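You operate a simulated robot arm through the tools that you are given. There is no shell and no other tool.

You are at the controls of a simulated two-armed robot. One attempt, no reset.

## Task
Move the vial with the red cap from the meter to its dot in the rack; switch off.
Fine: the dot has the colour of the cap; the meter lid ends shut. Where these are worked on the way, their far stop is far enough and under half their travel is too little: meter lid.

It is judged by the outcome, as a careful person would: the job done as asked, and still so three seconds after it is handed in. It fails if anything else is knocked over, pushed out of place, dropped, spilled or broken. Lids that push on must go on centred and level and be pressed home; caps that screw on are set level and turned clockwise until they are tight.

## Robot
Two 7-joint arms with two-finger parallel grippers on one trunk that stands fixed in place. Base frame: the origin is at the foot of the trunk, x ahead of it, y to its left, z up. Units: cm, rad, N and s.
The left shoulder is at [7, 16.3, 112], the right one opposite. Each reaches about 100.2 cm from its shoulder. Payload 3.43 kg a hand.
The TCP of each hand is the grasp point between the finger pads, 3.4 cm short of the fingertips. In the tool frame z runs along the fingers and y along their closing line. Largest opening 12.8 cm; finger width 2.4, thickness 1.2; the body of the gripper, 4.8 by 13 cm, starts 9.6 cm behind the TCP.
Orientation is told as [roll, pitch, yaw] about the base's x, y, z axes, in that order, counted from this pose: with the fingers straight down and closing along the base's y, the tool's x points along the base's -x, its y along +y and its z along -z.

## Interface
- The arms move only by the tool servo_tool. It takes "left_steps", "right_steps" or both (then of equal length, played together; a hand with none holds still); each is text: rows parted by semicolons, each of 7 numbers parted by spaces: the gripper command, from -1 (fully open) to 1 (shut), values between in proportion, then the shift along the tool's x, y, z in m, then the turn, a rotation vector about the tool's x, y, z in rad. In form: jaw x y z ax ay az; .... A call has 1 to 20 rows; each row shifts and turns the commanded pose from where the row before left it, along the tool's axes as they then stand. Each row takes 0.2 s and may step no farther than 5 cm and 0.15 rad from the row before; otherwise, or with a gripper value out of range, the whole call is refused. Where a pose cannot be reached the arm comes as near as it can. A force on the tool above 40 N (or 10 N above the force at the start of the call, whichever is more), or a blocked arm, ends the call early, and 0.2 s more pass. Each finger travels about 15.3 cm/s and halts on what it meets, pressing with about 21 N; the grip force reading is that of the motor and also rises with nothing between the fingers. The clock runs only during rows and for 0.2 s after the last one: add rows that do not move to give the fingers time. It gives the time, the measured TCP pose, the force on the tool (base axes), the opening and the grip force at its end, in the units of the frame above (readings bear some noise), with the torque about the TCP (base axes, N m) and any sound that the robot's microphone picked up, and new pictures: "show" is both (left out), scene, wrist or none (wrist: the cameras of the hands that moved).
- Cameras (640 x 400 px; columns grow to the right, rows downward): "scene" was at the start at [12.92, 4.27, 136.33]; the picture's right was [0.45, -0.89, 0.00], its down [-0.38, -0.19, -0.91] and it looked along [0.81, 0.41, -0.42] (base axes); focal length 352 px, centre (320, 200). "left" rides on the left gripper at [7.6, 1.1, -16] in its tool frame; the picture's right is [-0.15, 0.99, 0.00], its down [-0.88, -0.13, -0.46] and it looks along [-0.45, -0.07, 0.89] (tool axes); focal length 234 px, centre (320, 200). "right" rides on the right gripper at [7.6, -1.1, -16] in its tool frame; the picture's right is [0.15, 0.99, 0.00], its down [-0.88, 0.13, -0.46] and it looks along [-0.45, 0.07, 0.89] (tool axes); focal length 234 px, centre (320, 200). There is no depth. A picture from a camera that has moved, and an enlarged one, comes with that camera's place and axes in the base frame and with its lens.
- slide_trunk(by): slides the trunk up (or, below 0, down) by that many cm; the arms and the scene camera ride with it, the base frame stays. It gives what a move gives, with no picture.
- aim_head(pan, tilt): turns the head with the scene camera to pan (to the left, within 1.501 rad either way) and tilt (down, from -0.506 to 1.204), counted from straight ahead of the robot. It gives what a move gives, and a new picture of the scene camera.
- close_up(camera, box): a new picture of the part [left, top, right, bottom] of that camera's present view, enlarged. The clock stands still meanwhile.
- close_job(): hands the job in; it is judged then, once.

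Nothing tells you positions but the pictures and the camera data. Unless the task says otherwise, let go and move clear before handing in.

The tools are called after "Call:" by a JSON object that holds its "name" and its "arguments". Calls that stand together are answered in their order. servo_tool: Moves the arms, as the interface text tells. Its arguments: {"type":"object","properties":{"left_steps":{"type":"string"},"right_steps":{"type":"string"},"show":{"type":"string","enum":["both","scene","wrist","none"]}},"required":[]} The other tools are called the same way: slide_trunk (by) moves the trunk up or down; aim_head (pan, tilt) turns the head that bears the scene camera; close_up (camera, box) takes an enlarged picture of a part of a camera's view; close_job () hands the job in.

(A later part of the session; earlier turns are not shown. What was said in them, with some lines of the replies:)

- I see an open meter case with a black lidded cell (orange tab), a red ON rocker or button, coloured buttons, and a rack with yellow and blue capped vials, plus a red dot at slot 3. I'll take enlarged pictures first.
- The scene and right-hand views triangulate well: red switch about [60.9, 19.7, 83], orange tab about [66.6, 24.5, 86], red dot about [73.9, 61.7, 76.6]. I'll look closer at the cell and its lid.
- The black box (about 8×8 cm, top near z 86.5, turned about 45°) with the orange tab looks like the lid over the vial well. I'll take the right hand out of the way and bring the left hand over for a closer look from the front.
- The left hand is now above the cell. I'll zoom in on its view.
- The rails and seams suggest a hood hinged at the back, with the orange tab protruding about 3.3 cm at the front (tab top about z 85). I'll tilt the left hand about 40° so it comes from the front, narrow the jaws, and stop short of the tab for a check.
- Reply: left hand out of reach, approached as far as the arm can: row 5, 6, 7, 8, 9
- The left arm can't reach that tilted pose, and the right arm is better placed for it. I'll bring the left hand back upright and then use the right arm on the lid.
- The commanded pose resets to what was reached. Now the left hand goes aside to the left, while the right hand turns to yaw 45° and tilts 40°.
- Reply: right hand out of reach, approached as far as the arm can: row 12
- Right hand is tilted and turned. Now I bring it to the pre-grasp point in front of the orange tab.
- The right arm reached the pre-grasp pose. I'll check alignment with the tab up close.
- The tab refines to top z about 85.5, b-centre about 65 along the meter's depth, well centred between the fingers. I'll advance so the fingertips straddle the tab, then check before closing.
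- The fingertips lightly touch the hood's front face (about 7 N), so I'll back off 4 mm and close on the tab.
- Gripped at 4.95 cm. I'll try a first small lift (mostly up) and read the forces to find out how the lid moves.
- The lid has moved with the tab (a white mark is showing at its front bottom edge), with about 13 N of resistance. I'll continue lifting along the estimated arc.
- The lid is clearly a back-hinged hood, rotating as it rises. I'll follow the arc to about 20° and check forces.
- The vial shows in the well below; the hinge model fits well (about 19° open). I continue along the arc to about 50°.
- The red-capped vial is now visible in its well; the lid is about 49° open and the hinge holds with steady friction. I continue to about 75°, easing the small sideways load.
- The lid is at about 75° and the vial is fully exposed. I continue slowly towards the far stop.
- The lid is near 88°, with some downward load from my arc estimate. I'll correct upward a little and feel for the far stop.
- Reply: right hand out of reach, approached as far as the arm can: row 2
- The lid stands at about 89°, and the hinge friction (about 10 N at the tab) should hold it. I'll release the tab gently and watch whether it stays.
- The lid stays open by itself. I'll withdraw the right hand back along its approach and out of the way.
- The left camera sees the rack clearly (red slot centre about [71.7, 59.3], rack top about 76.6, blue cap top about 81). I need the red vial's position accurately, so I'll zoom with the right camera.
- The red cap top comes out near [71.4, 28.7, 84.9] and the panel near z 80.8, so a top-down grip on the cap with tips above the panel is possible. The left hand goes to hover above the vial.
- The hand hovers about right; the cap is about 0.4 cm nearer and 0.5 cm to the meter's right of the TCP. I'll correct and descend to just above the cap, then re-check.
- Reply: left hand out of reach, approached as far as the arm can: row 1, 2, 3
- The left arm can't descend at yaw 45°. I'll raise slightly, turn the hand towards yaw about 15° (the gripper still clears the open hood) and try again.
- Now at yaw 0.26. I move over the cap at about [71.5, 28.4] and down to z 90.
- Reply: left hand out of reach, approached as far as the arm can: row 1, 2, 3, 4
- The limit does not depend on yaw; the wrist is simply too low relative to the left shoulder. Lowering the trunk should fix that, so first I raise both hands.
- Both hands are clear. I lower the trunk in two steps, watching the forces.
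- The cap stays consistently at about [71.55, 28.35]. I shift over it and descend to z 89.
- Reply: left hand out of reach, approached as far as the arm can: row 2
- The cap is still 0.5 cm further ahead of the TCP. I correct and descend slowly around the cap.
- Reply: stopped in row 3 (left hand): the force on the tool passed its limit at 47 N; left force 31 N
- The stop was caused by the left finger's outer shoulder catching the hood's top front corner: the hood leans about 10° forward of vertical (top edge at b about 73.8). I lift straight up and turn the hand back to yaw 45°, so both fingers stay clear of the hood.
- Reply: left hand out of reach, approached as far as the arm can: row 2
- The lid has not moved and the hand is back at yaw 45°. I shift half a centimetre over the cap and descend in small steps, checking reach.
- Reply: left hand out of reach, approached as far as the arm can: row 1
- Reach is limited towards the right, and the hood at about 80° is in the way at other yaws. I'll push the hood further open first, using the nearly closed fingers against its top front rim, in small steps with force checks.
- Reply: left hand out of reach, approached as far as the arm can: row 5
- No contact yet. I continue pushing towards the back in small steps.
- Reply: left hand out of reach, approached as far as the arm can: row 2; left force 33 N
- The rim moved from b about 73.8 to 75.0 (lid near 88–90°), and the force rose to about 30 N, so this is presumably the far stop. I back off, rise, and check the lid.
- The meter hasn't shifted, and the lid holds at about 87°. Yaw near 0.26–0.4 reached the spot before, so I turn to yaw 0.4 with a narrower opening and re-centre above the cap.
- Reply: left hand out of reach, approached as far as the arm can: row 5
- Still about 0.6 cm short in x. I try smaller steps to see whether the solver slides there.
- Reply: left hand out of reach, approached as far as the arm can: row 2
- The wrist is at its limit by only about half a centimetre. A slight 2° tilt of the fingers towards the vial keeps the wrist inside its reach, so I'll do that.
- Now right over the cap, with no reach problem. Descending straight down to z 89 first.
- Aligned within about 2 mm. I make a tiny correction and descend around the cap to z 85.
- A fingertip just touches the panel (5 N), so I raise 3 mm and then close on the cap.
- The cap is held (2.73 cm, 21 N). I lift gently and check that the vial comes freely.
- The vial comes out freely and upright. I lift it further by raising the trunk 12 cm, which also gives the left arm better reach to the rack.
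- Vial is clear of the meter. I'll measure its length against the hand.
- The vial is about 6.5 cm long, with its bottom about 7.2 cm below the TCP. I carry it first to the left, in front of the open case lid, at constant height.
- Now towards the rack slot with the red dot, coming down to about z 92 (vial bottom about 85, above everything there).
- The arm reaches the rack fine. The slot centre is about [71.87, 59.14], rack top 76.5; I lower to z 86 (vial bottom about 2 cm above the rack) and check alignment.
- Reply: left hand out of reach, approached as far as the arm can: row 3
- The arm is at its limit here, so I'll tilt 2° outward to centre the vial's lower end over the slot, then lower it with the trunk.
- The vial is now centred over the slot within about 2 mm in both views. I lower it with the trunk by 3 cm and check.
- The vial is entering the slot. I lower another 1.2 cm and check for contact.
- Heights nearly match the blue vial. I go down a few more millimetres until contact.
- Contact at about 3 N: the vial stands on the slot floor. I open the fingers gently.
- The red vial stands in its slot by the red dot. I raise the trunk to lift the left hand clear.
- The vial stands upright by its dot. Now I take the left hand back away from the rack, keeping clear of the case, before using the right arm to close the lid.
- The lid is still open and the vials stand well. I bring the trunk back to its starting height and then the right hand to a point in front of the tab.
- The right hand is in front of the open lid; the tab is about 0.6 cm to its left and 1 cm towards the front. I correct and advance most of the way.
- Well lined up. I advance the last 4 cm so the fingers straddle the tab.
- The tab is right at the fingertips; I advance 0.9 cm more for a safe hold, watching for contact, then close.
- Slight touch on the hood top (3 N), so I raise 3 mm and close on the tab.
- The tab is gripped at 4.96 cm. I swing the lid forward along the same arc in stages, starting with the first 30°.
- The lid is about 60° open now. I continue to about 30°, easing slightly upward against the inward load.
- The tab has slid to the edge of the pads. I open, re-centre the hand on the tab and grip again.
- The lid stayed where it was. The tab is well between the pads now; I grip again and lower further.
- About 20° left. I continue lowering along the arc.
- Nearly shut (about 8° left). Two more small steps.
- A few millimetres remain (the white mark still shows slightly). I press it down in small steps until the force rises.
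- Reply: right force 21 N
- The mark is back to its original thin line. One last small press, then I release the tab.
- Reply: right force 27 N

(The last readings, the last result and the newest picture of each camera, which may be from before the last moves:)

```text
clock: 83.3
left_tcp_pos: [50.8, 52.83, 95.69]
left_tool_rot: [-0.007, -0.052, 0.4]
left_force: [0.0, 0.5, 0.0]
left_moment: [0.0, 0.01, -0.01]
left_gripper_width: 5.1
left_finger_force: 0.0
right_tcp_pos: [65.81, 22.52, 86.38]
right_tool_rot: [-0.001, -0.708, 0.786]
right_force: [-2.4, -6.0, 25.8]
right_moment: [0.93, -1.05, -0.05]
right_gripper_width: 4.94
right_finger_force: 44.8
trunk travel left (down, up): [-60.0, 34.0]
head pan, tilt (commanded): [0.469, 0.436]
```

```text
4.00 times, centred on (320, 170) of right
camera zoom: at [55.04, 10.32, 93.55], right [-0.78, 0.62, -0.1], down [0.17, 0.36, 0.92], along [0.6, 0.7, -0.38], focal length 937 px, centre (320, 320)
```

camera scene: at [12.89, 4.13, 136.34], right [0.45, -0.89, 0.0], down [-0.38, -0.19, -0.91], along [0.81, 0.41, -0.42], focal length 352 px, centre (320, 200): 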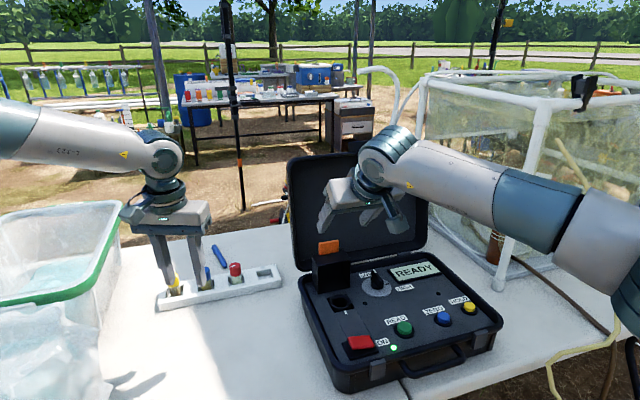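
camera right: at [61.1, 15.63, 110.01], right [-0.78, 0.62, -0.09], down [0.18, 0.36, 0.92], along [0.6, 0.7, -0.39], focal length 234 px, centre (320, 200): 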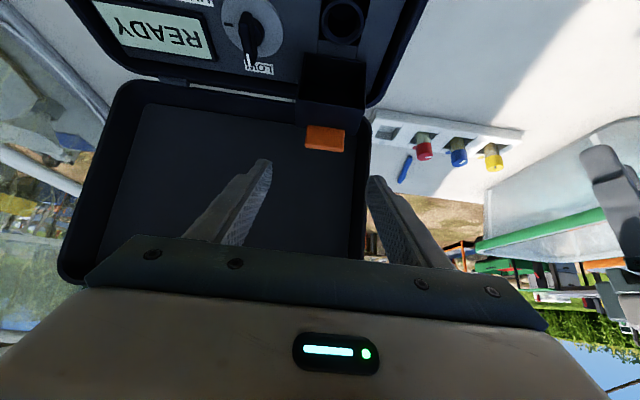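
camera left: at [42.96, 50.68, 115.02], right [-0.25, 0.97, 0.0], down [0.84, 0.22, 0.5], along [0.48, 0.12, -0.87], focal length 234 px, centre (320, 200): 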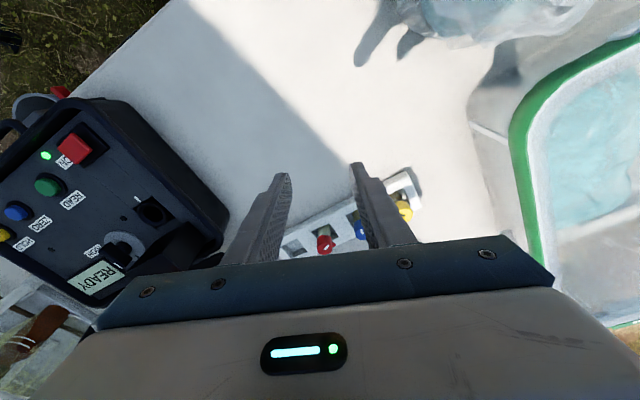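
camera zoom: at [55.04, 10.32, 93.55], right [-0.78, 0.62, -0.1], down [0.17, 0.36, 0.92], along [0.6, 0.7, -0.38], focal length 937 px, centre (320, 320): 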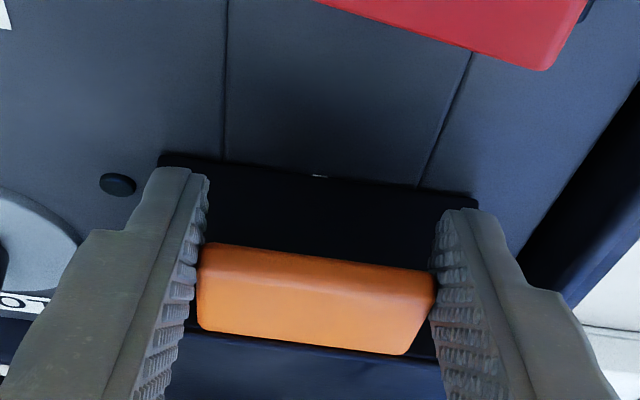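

Hard stop: 8 N more gave under 1 mm, so the lid is shut. I release and back off.

Call:
{"name": "servo_tool", "arguments": {"right_steps": "0.15 0 0 0 0 0 0; 0 0 0 0 0 0 0; -0.1 0 0 0 0 0 0; -0.1 0 0 -0.03 0 0 0; -0.1 0 0 -0.04 0 0 0; -0.1 0 0 -0.04 0 0 0; -0.1 0 0 0 0 0 0", "show": "both"}}

Call:
{"name": "close_up", "arguments": {"camera": "right", "box": [240, 40, 440, 220]}}

Call:
{"name": "close_up", "arguments": {"camera": "scene", "box": [310, 250, 430, 380]}}

```text
clock: 84.9
left_tcp_pos: [51.08, 52.96, 95.32]
left_tool_rot: [-0.007, -0.046, 0.4]
left_force: [1.4, 0.6, 0.0]
left_moment: [-0.03, 0.0, 0.02]
left_gripper_width: 5.12
left_finger_force: 0.0
right_tcp_pos: [60.67, 17.94, 94.49]
right_tool_rot: [-0.001, -0.701, 0.785]
right_force: [0.2, -0.7, 0.5]
right_moment: [0.01, 0.05, 0.02]
right_gripper_width: 7.05
right_finger_force: 0.0
trunk travel left (down, up): [-60.0, 34.0]
head pan, tilt (commanded): [0.469, 0.436]
camera scene: at [12.97, 4.31, 136.32], right [0.45, -0.89, 0.0], down [-0.38, -0.19, -0.91], along [0.81, 0.41, -0.42], focal length 352 px, centre (320, 200)
camera right: at [50.11, 5.58, 101.85], right [-0.78, 0.62, -0.09], down [0.18, 0.36, 0.92], along [0.6, 0.7, -0.39], focal length 234 px, centre (320, 200)
```

scene: 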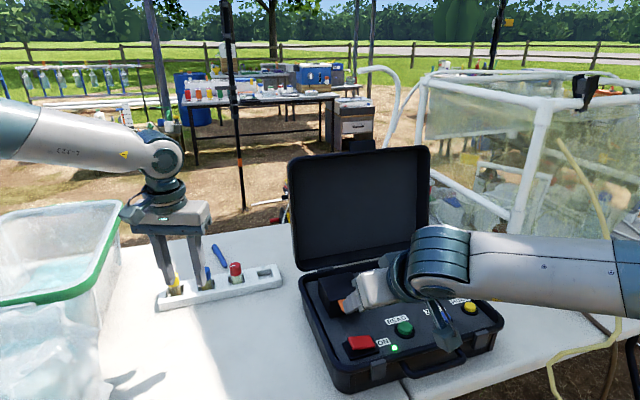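
right: 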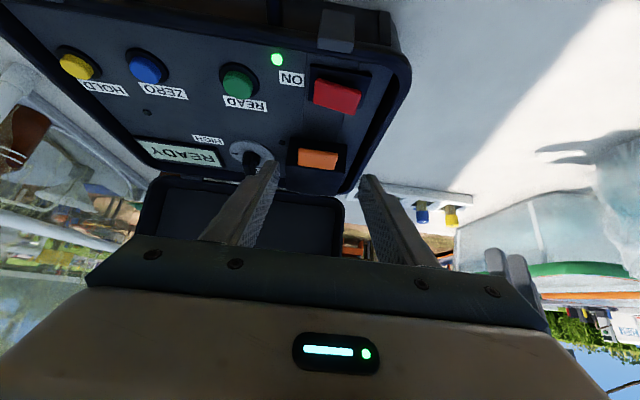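

```text
2.22 times, centred on (340, 130) of right
camera zoom: at [50.11, 5.58, 101.85], right [-0.78, 0.62, -0.09], down [0.18, 0.36, 0.92], along [0.6, 0.7, -0.39], focal length 520 px, centre (276, 356)
```

zoom: 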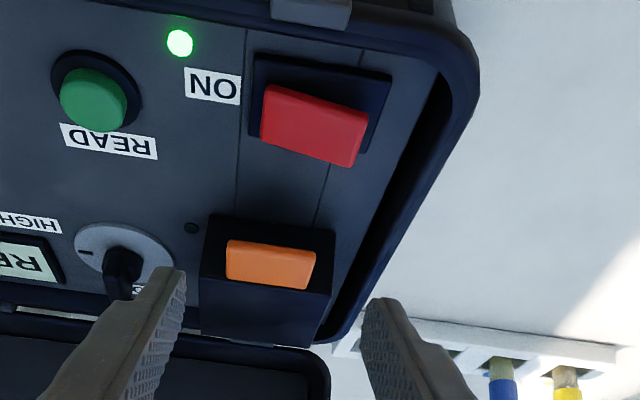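

```text
3.08 times, centred on (370, 315) of scene
camera zoom: at [12.97, 4.31, 136.32], right [0.45, -0.89, 0.0], down [-0.38, -0.19, -0.91], along [0.81, 0.41, -0.42], focal length 1082 px, centre (166, -154)
```

zoom: 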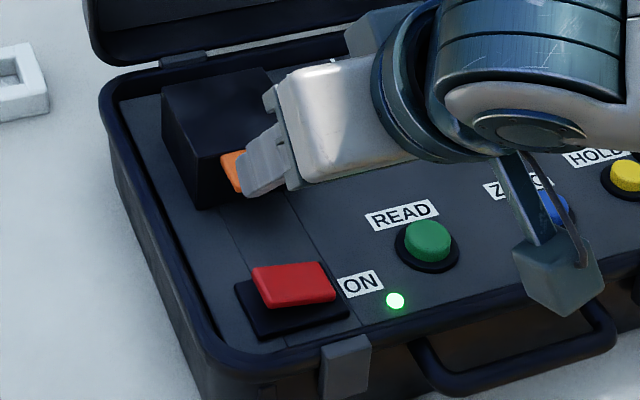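

The lid is shut. Now the red switch: I take a close look at its shape before pressing.

Call:
{"name": "close_up", "arguments": {"camera": "scene", "box": [335, 325, 400, 370]}}

Call:
{"name": "close_up", "arguments": {"camera": "right", "box": [290, 50, 390, 125]}}

Call:
{"name": "close_up", "arguments": {"camera": "left", "box": [0, 80, 200, 240]}}

```text
8.89 times, centred on (368, 348) of scene
camera zoom: at [12.97, 4.31, 136.32], right [0.45, -0.89, 0.0], down [-0.38, -0.19, -0.91], along [0.81, 0.41, -0.42], focal length 3127 px, centre (-102, -1111)
```

zoom: 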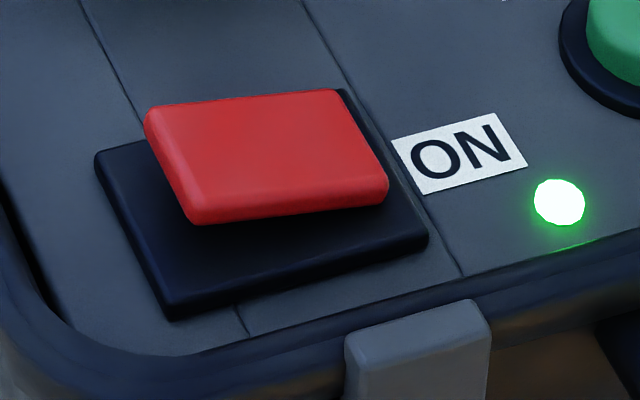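

```text
5.33 times, centred on (340, 88) of right
camera zoom: at [50.11, 5.58, 101.85], right [-0.78, 0.62, -0.09], down [0.18, 0.36, 0.92], along [0.6, 0.7, -0.39], focal length 1249 px, centre (213, 800)
```

zoom: 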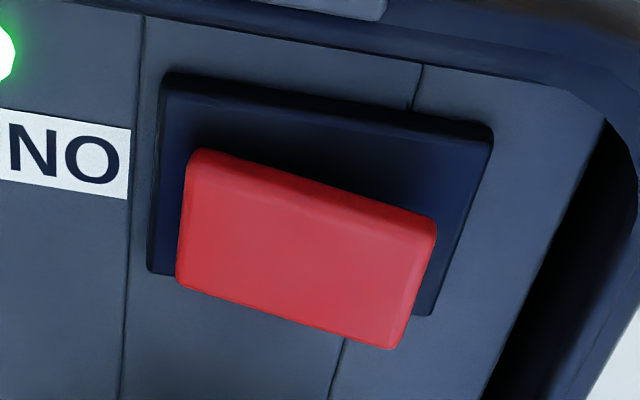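

```text
2.50 times, centred on (100, 160) of left
camera zoom: at [42.95, 50.77, 110.99], right [-0.25, 0.97, 0.0], down [0.84, 0.22, 0.5], along [0.48, 0.12, -0.87], focal length 585 px, centre (870, 300)
```

zoom: 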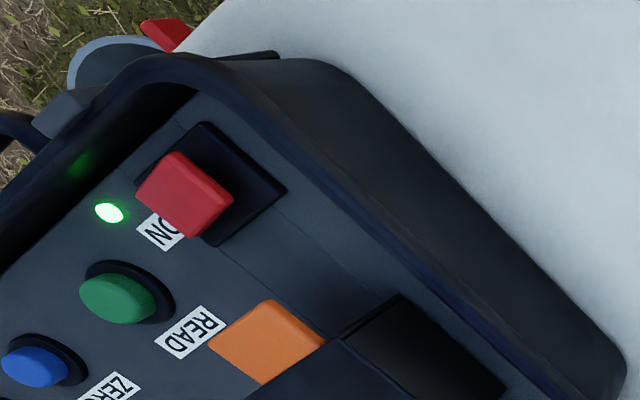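

The switch is a rocker tilted sideways: its right end (by "ON", z about 81.9) is down and its left end (about [59.7, 20.9], z 83.3) is up. So OFF means pressing down the left end. I untilt the right hand and close its fingers.

Call:
{"name": "servo_tool", "arguments": {"right_steps": "0.3 0 0 0 0 0.1167 0; 0.6 0 0 0 0 0.1167 0; 1 0 0 0 0 0.1167 0; 1 0 0 0 0 0.1167 0; 1 0 0 0 0 0.1167 0; 1 0 0 0 0 0.1167 0; 1 0 0 0 0 0 0", "show": "both"}}

```text
clock: 86.5
left_tcp_pos: [51.11, 52.89, 95.47]
left_tool_rot: [-0.005, -0.048, 0.4]
left_force: [-0.7, -0.8, 0.6]
left_moment: [0.0, 0.03, 0.02]
left_gripper_width: 5.11
left_finger_force: 0.0
right_tcp_pos: [60.76, 17.65, 94.36]
right_tool_rot: [-0.001, 0.0, 0.786]
right_force: [0.1, 0.3, 0.1]
right_moment: [0.0, 0.01, 0.01]
right_gripper_width: 0.03
right_finger_force: 20.9
trunk travel left (down, up): [-60.0, 34.0]
head pan, tilt (commanded): [0.469, 0.436]
camera scene: at [12.91, 4.19, 136.34], right [0.45, -0.89, 0.0], down [-0.38, -0.19, -0.91], along [0.81, 0.41, -0.42], focal length 352 px, centre (320, 200)
camera right: at [56.12, 11.36, 110.35], right [-0.8, 0.6, 0.0], down [0.53, 0.72, 0.45], along [0.27, 0.37, -0.89], focal length 234 px, centre (320, 200)
```

scene: 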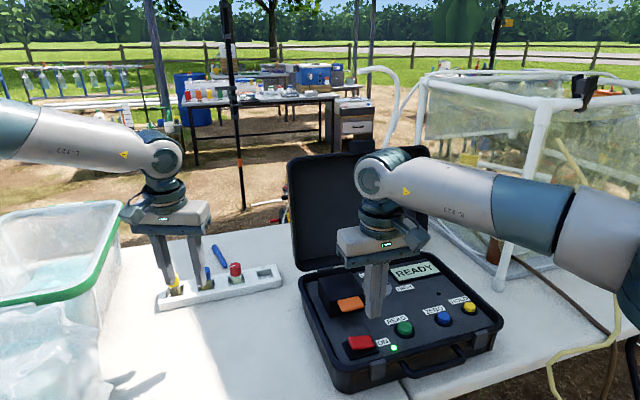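
right: 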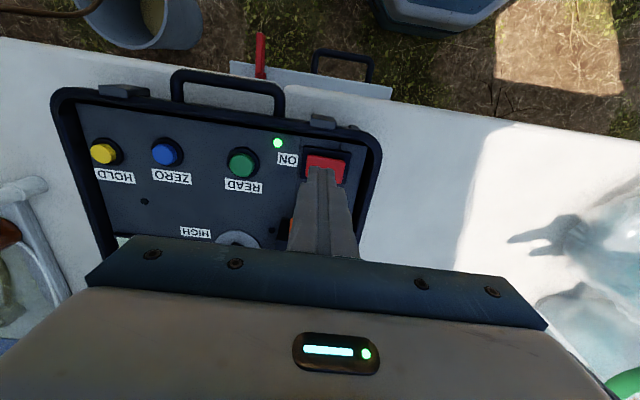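

Fingers vertical and closed. I move above the raised left end and take a close look.

Call:
{"name": "servo_tool", "arguments": {"right_steps": "1 -0.0058 0.0106 0.0162 0 0 0; 1 -0.0058 0.0106 0.0162 0 0 0; 1 -0.0058 0.0106 0.0162 0 0 0; 1 0 0 0 0 0 0", "show": "none"}}

Call:
{"name": "close_up", "arguments": {"camera": "right", "box": [240, 120, 400, 220]}}

Call:
{"name": "close_up", "arguments": {"camera": "scene", "box": [325, 300, 415, 370]}}

Call:
{"name": "close_up", "arguments": {"camera": "left", "box": [0, 80, 200, 240]}}

```text
clock: 87.5
left_tcp_pos: [51.21, 52.86, 95.44]
left_tool_rot: [-0.007, -0.048, 0.399]
left_force: [0.0, 0.4, 0.4]
left_moment: [0.01, 0.03, 0.0]
left_gripper_width: 5.1
left_finger_force: 0.0
right_tcp_pos: [59.76, 21.15, 89.49]
right_tool_rot: [0.0, 0.001, 0.787]
right_force: [0.2, 0.0, 0.3]
right_moment: [-0.01, 0.0, 0.01]
right_gripper_width: 0.01
right_finger_force: 20.9
trunk travel left (down, up): [-60.0, 34.0]
head pan, tilt (commanded): [0.469, 0.436]
```

```text
4.00 times, centred on (320, 170) of right
camera zoom: at [55.0, 14.86, 105.46], right [-0.8, 0.6, 0.0], down [0.53, 0.71, 0.46], along [0.27, 0.37, -0.89], focal length 937 px, centre (320, 320)
```

zoom: 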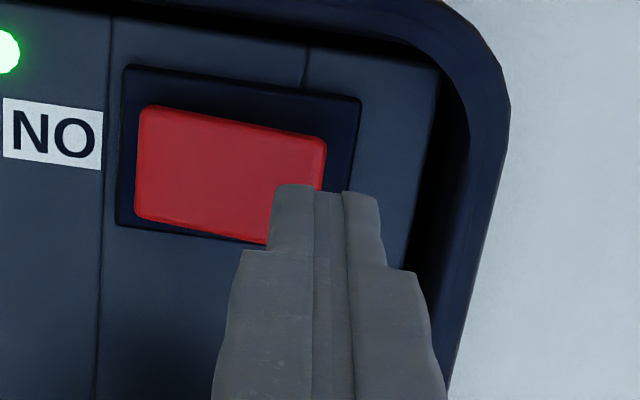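

```text
5.71 times, centred on (370, 335) of scene
camera zoom: at [12.91, 4.23, 136.34], right [0.45, -0.89, 0.0], down [-0.38, -0.19, -0.91], along [0.81, 0.41, -0.42], focal length 2010 px, centre (34, -571)
```

zoom: 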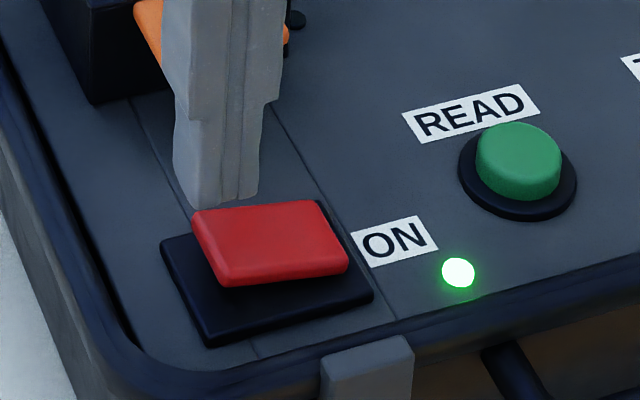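

```text
2.50 times, centred on (100, 160) of left
camera zoom: at [42.91, 50.7, 111.05], right [-0.25, 0.97, 0.0], down [0.84, 0.22, 0.5], along [0.48, 0.12, -0.87], focal length 585 px, centre (870, 300)
```

zoom: 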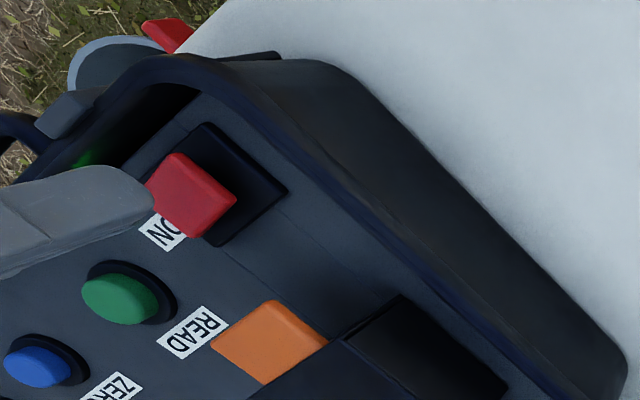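

The fingertip sits over the outer 1.3 cm of the raised end, a good lever for the rocker. I press down slowly.

Call:
{"name": "servo_tool", "arguments": {"right_steps": "1 0 0 0.011 0 0 0; 1 0 0 0.011 0 0 0; 1 0 0 0.004 0 0 0; 1 0 0 0.004 0 0 0; 1 0 0 0.003 0 0 0; 1 0 0 0 0 0 0", "show": "none"}}

Call:
{"name": "close_up", "arguments": {"camera": "scene", "box": [325, 300, 415, 370]}}

Call:
{"name": "close_up", "arguments": {"camera": "right", "box": [240, 120, 400, 220]}}

```text
clock: 88.9
left_tcp_pos: [51.02, 52.95, 95.42]
left_tool_rot: [-0.006, -0.049, 0.4]
left_force: [-0.2, 0.3, -0.7]
left_moment: [0.01, 0.0, -0.01]
left_gripper_width: 5.13
left_finger_force: 0.1
right_tcp_pos: [59.85, 21.12, 86.16]
right_tool_rot: [0.0, -0.003, 0.786]
right_force: [1.4, 1.0, 4.1]
right_moment: [-0.02, -0.07, 0.01]
right_gripper_width: 0.01
right_finger_force: 20.9
trunk travel left (down, up): [-60.0, 34.0]
head pan, tilt (commanded): [0.469, 0.436]
```

```text
5.71 times, centred on (370, 335) of scene
camera zoom: at [12.89, 4.27, 136.34], right [0.45, -0.89, 0.0], down [-0.38, -0.19, -0.91], along [0.81, 0.41, -0.42], focal length 2010 px, centre (34, -571)
```

zoom: 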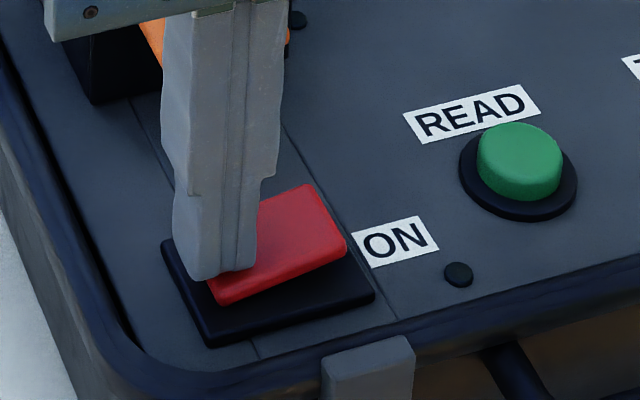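

```text
4.00 times, centred on (320, 170) of right
camera zoom: at [55.15, 14.88, 102.16], right [-0.8, 0.6, 0.0], down [0.53, 0.71, 0.46], along [0.27, 0.37, -0.89], focal length 937 px, centre (320, 320)
```

zoom: 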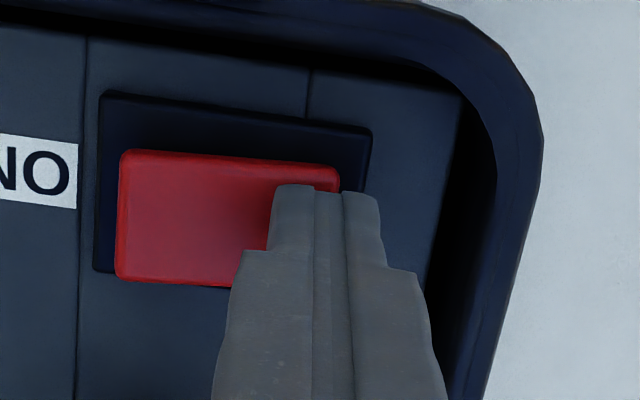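

The green LED went out and the rocker has tipped over. I lift straight up and check that it stays off.

Call:
{"name": "servo_tool", "arguments": {"right_steps": "1 0 0 -0.01 0 0 0; 1 0 0 -0.03 0 0 0; 1 0 0 -0.04 0 0 0; 1 0 0 -0.04 0 0 0; 1 0 0 -0.04 0 0 0; 1 0 0 0 0 0 0", "show": "both"}}

Call:
{"name": "close_up", "arguments": {"camera": "scene", "box": [280, 240, 520, 390]}}

Call:
{"name": "close_up", "arguments": {"camera": "right", "box": [80, 60, 400, 260]}}

```text
clock: 90.3
left_tcp_pos: [51.16, 52.86, 95.4]
left_tool_rot: [-0.007, -0.049, 0.399]
left_force: [-0.3, 0.1, -0.3]
left_moment: [-0.02, 0.06, -0.03]
left_gripper_width: 5.12
left_finger_force: 0.1
right_tcp_pos: [59.67, 21.12, 102.2]
right_tool_rot: [0.001, 0.0, 0.786]
right_force: [-0.5, -0.6, 0.2]
right_moment: [-0.01, 0.06, 0.02]
right_gripper_width: 0.01
right_finger_force: 21.2
trunk travel left (down, up): [-60.0, 34.0]
head pan, tilt (commanded): [0.469, 0.436]
camera scene: at [12.98, 4.26, 136.32], right [0.45, -0.89, 0.0], down [-0.38, -0.19, -0.91], along [0.81, 0.41, -0.42], focal length 352 px, centre (320, 200)
camera right: at [55.0, 14.98, 118.18], right [-0.8, 0.6, 0.0], down [0.53, 0.71, 0.46], along [0.27, 0.37, -0.89], focal length 234 px, centre (320, 200)
```

scene: 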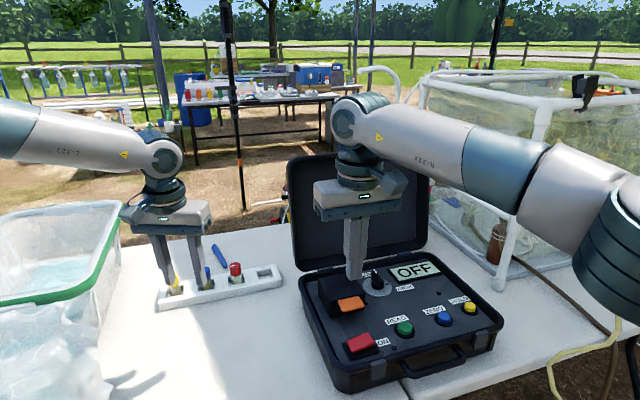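
right: 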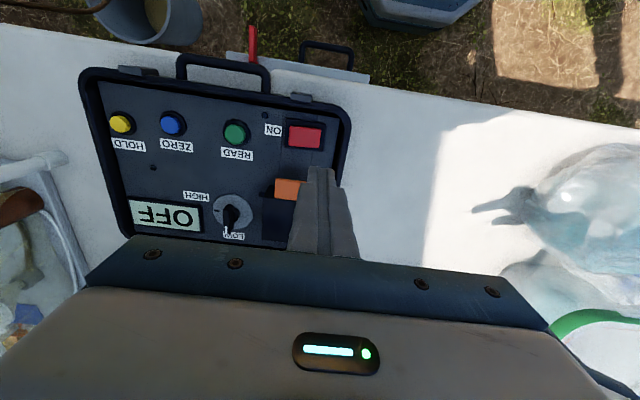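

```text
2.67 times, centred on (400, 315) of scene
camera zoom: at [12.98, 4.26, 136.32], right [0.45, -0.89, 0.0], down [-0.38, -0.19, -0.91], along [0.81, 0.41, -0.42], focal length 938 px, centre (107, -107)
```

zoom: 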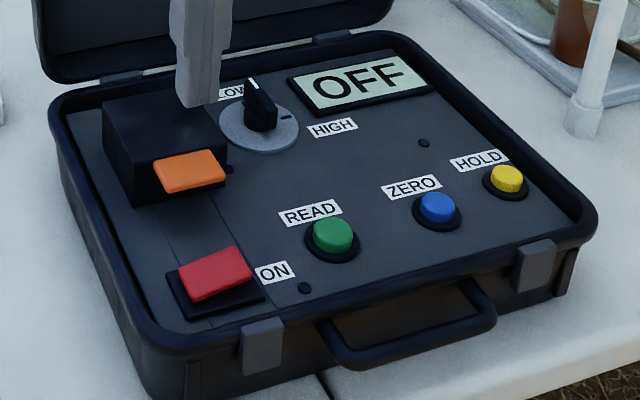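

```text
2.00 times, centred on (240, 160) of right
camera zoom: at [55.0, 14.98, 118.18], right [-0.8, 0.6, 0.0], down [0.53, 0.71, 0.46], along [0.27, 0.37, -0.89], focal length 468 px, centre (480, 280)
```

zoom: 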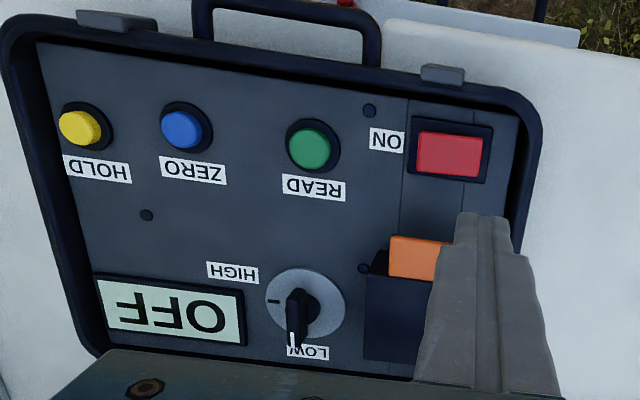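

The meter shows OFF, its LED is dark, and it hasn't shifted on the table. I move the right hand clear and do final checks.

Call:
{"name": "servo_tool", "arguments": {"right_steps": "1 0 0 -0.03 0 0 0; 0.5 0.0337 -0.0129 -0.006 0 0 0; 0 0.0337 -0.0129 -0.006 0 0 0; 0 0.0337 -0.0129 -0.006 0 0 0; 0 0.0337 -0.0129 -0.006 0 0 0; 0 0.0337 -0.0129 -0.006 0 0 0; 0 0.0337 -0.0129 -0.006 0 0 0; 0 0.0337 -0.0129 -0.006 0 0 0; 0 0.0337 -0.0129 -0.006 0 0 0; 0 0 0 0 0 0 0", "show": "both"}}

Call:
{"name": "close_up", "arguments": {"camera": "scene", "box": [300, 260, 400, 322]}}

Call:
{"name": "close_up", "arguments": {"camera": "scene", "box": [140, 230, 300, 330]}}

Call:
{"name": "close_up", "arguments": {"camera": "left", "box": [0, 80, 200, 240]}}

```text
clock: 92.5
left_tcp_pos: [51.15, 52.88, 95.37]
left_tool_rot: [-0.007, -0.047, 0.399]
left_force: [-0.4, 0.5, 0.5]
left_moment: [0.0, 0.02, 0.0]
left_gripper_width: 5.11
left_finger_force: 0.0
right_tcp_pos: [48.09, -4.96, 109.98]
right_tool_rot: [0.0, 0.0, 0.786]
right_force: [-1.1, 1.2, 0.6]
right_moment: [0.0, 0.02, 0.01]
right_gripper_width: 6.41
right_finger_force: 0.1
trunk travel left (down, up): [-60.0, 34.0]
head pan, tilt (commanded): [0.469, 0.436]
camera scene: at [12.94, 4.37, 136.33], right [0.45, -0.89, 0.0], down [-0.38, -0.19, -0.91], along [0.81, 0.41, -0.42], focal length 352 px, centre (320, 200)
camera right: at [43.48, -11.21, 125.92], right [-0.8, 0.6, 0.0], down [0.53, 0.72, 0.46], along [0.27, 0.37, -0.89], focal length 234 px, centre (320, 200)
```

scene: 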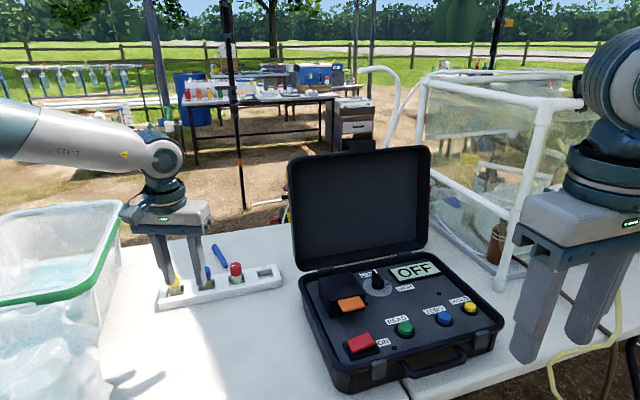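
right: 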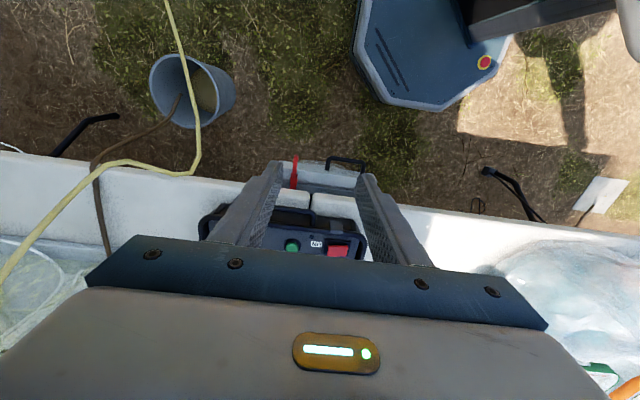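

```text
6.40 times, centred on (350, 291) of scene
camera zoom: at [12.94, 4.37, 136.33], right [0.45, -0.89, 0.0], down [-0.38, -0.19, -0.91], along [0.81, 0.41, -0.42], focal length 2251 px, centre (128, -382)
```

zoom: 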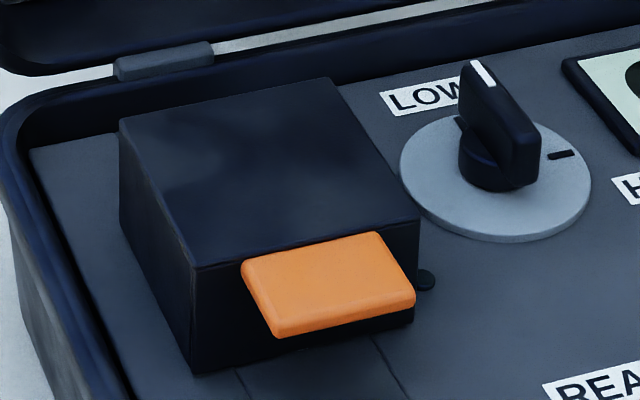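

```text
4.00 times, centred on (220, 280) of scene
camera zoom: at [12.94, 4.37, 136.33], right [0.45, -0.89, 0.0], down [-0.38, -0.19, -0.91], along [0.81, 0.41, -0.42], focal length 1407 px, centre (720, -120)
```

zoom: 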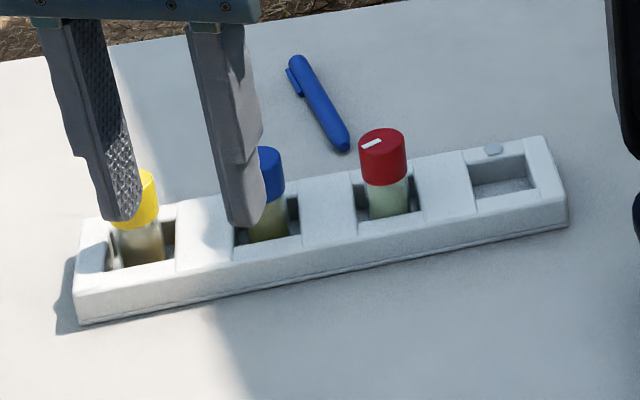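

```text
2.50 times, centred on (100, 160) of left
camera zoom: at [42.93, 50.82, 110.97], right [-0.25, 0.97, 0.0], down [0.84, 0.22, 0.5], along [0.48, 0.12, -0.87], focal length 585 px, centre (870, 300)
```

zoom: 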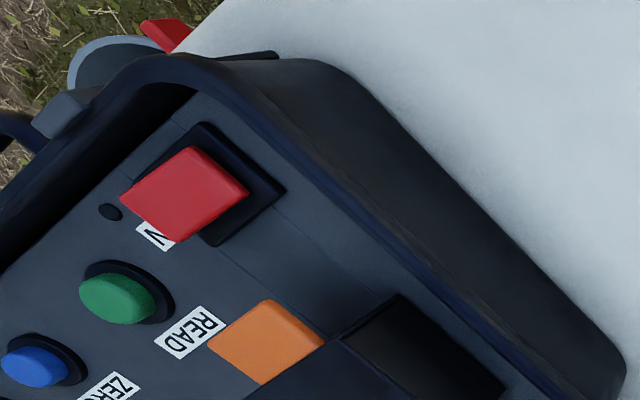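

Everything checks out. The red-capped vial stands upright in the slot with the red dot. The meter lid looks as it did when shut at the start. The display reads OFF with the LED dark, nothing else has moved, and both hands are clear. I hand the job in.

Call:
{"name": "close_job", "arguments": {}}

```text
The job is handed in.
```

The job is done and handed in. The red-capped vial is in its rack slot by the red dot, and the meter is switched off with its lid shut.

- **Vial:** it stands upright in the slot, at about the same depth as the blue one beside it.
- **Meter lid:** I opened it to about 87°, where it came up against what seemed to be its far stop. After taking the vial out I pressed it shut until it would go no further.
- **Switch:** I pressed the raised end of the red rocker. The display now reads OFF and the green light is out.
- **Surroundings:** the meter, rack, other vials and pen look unmoved from the starting pictures. Both hands are empty and clear.

On the first try for the vial, a finger of the left hand caught the top edge of the open lid and the force reached 47 N before the move stopped. I saw no damage or shift from it.
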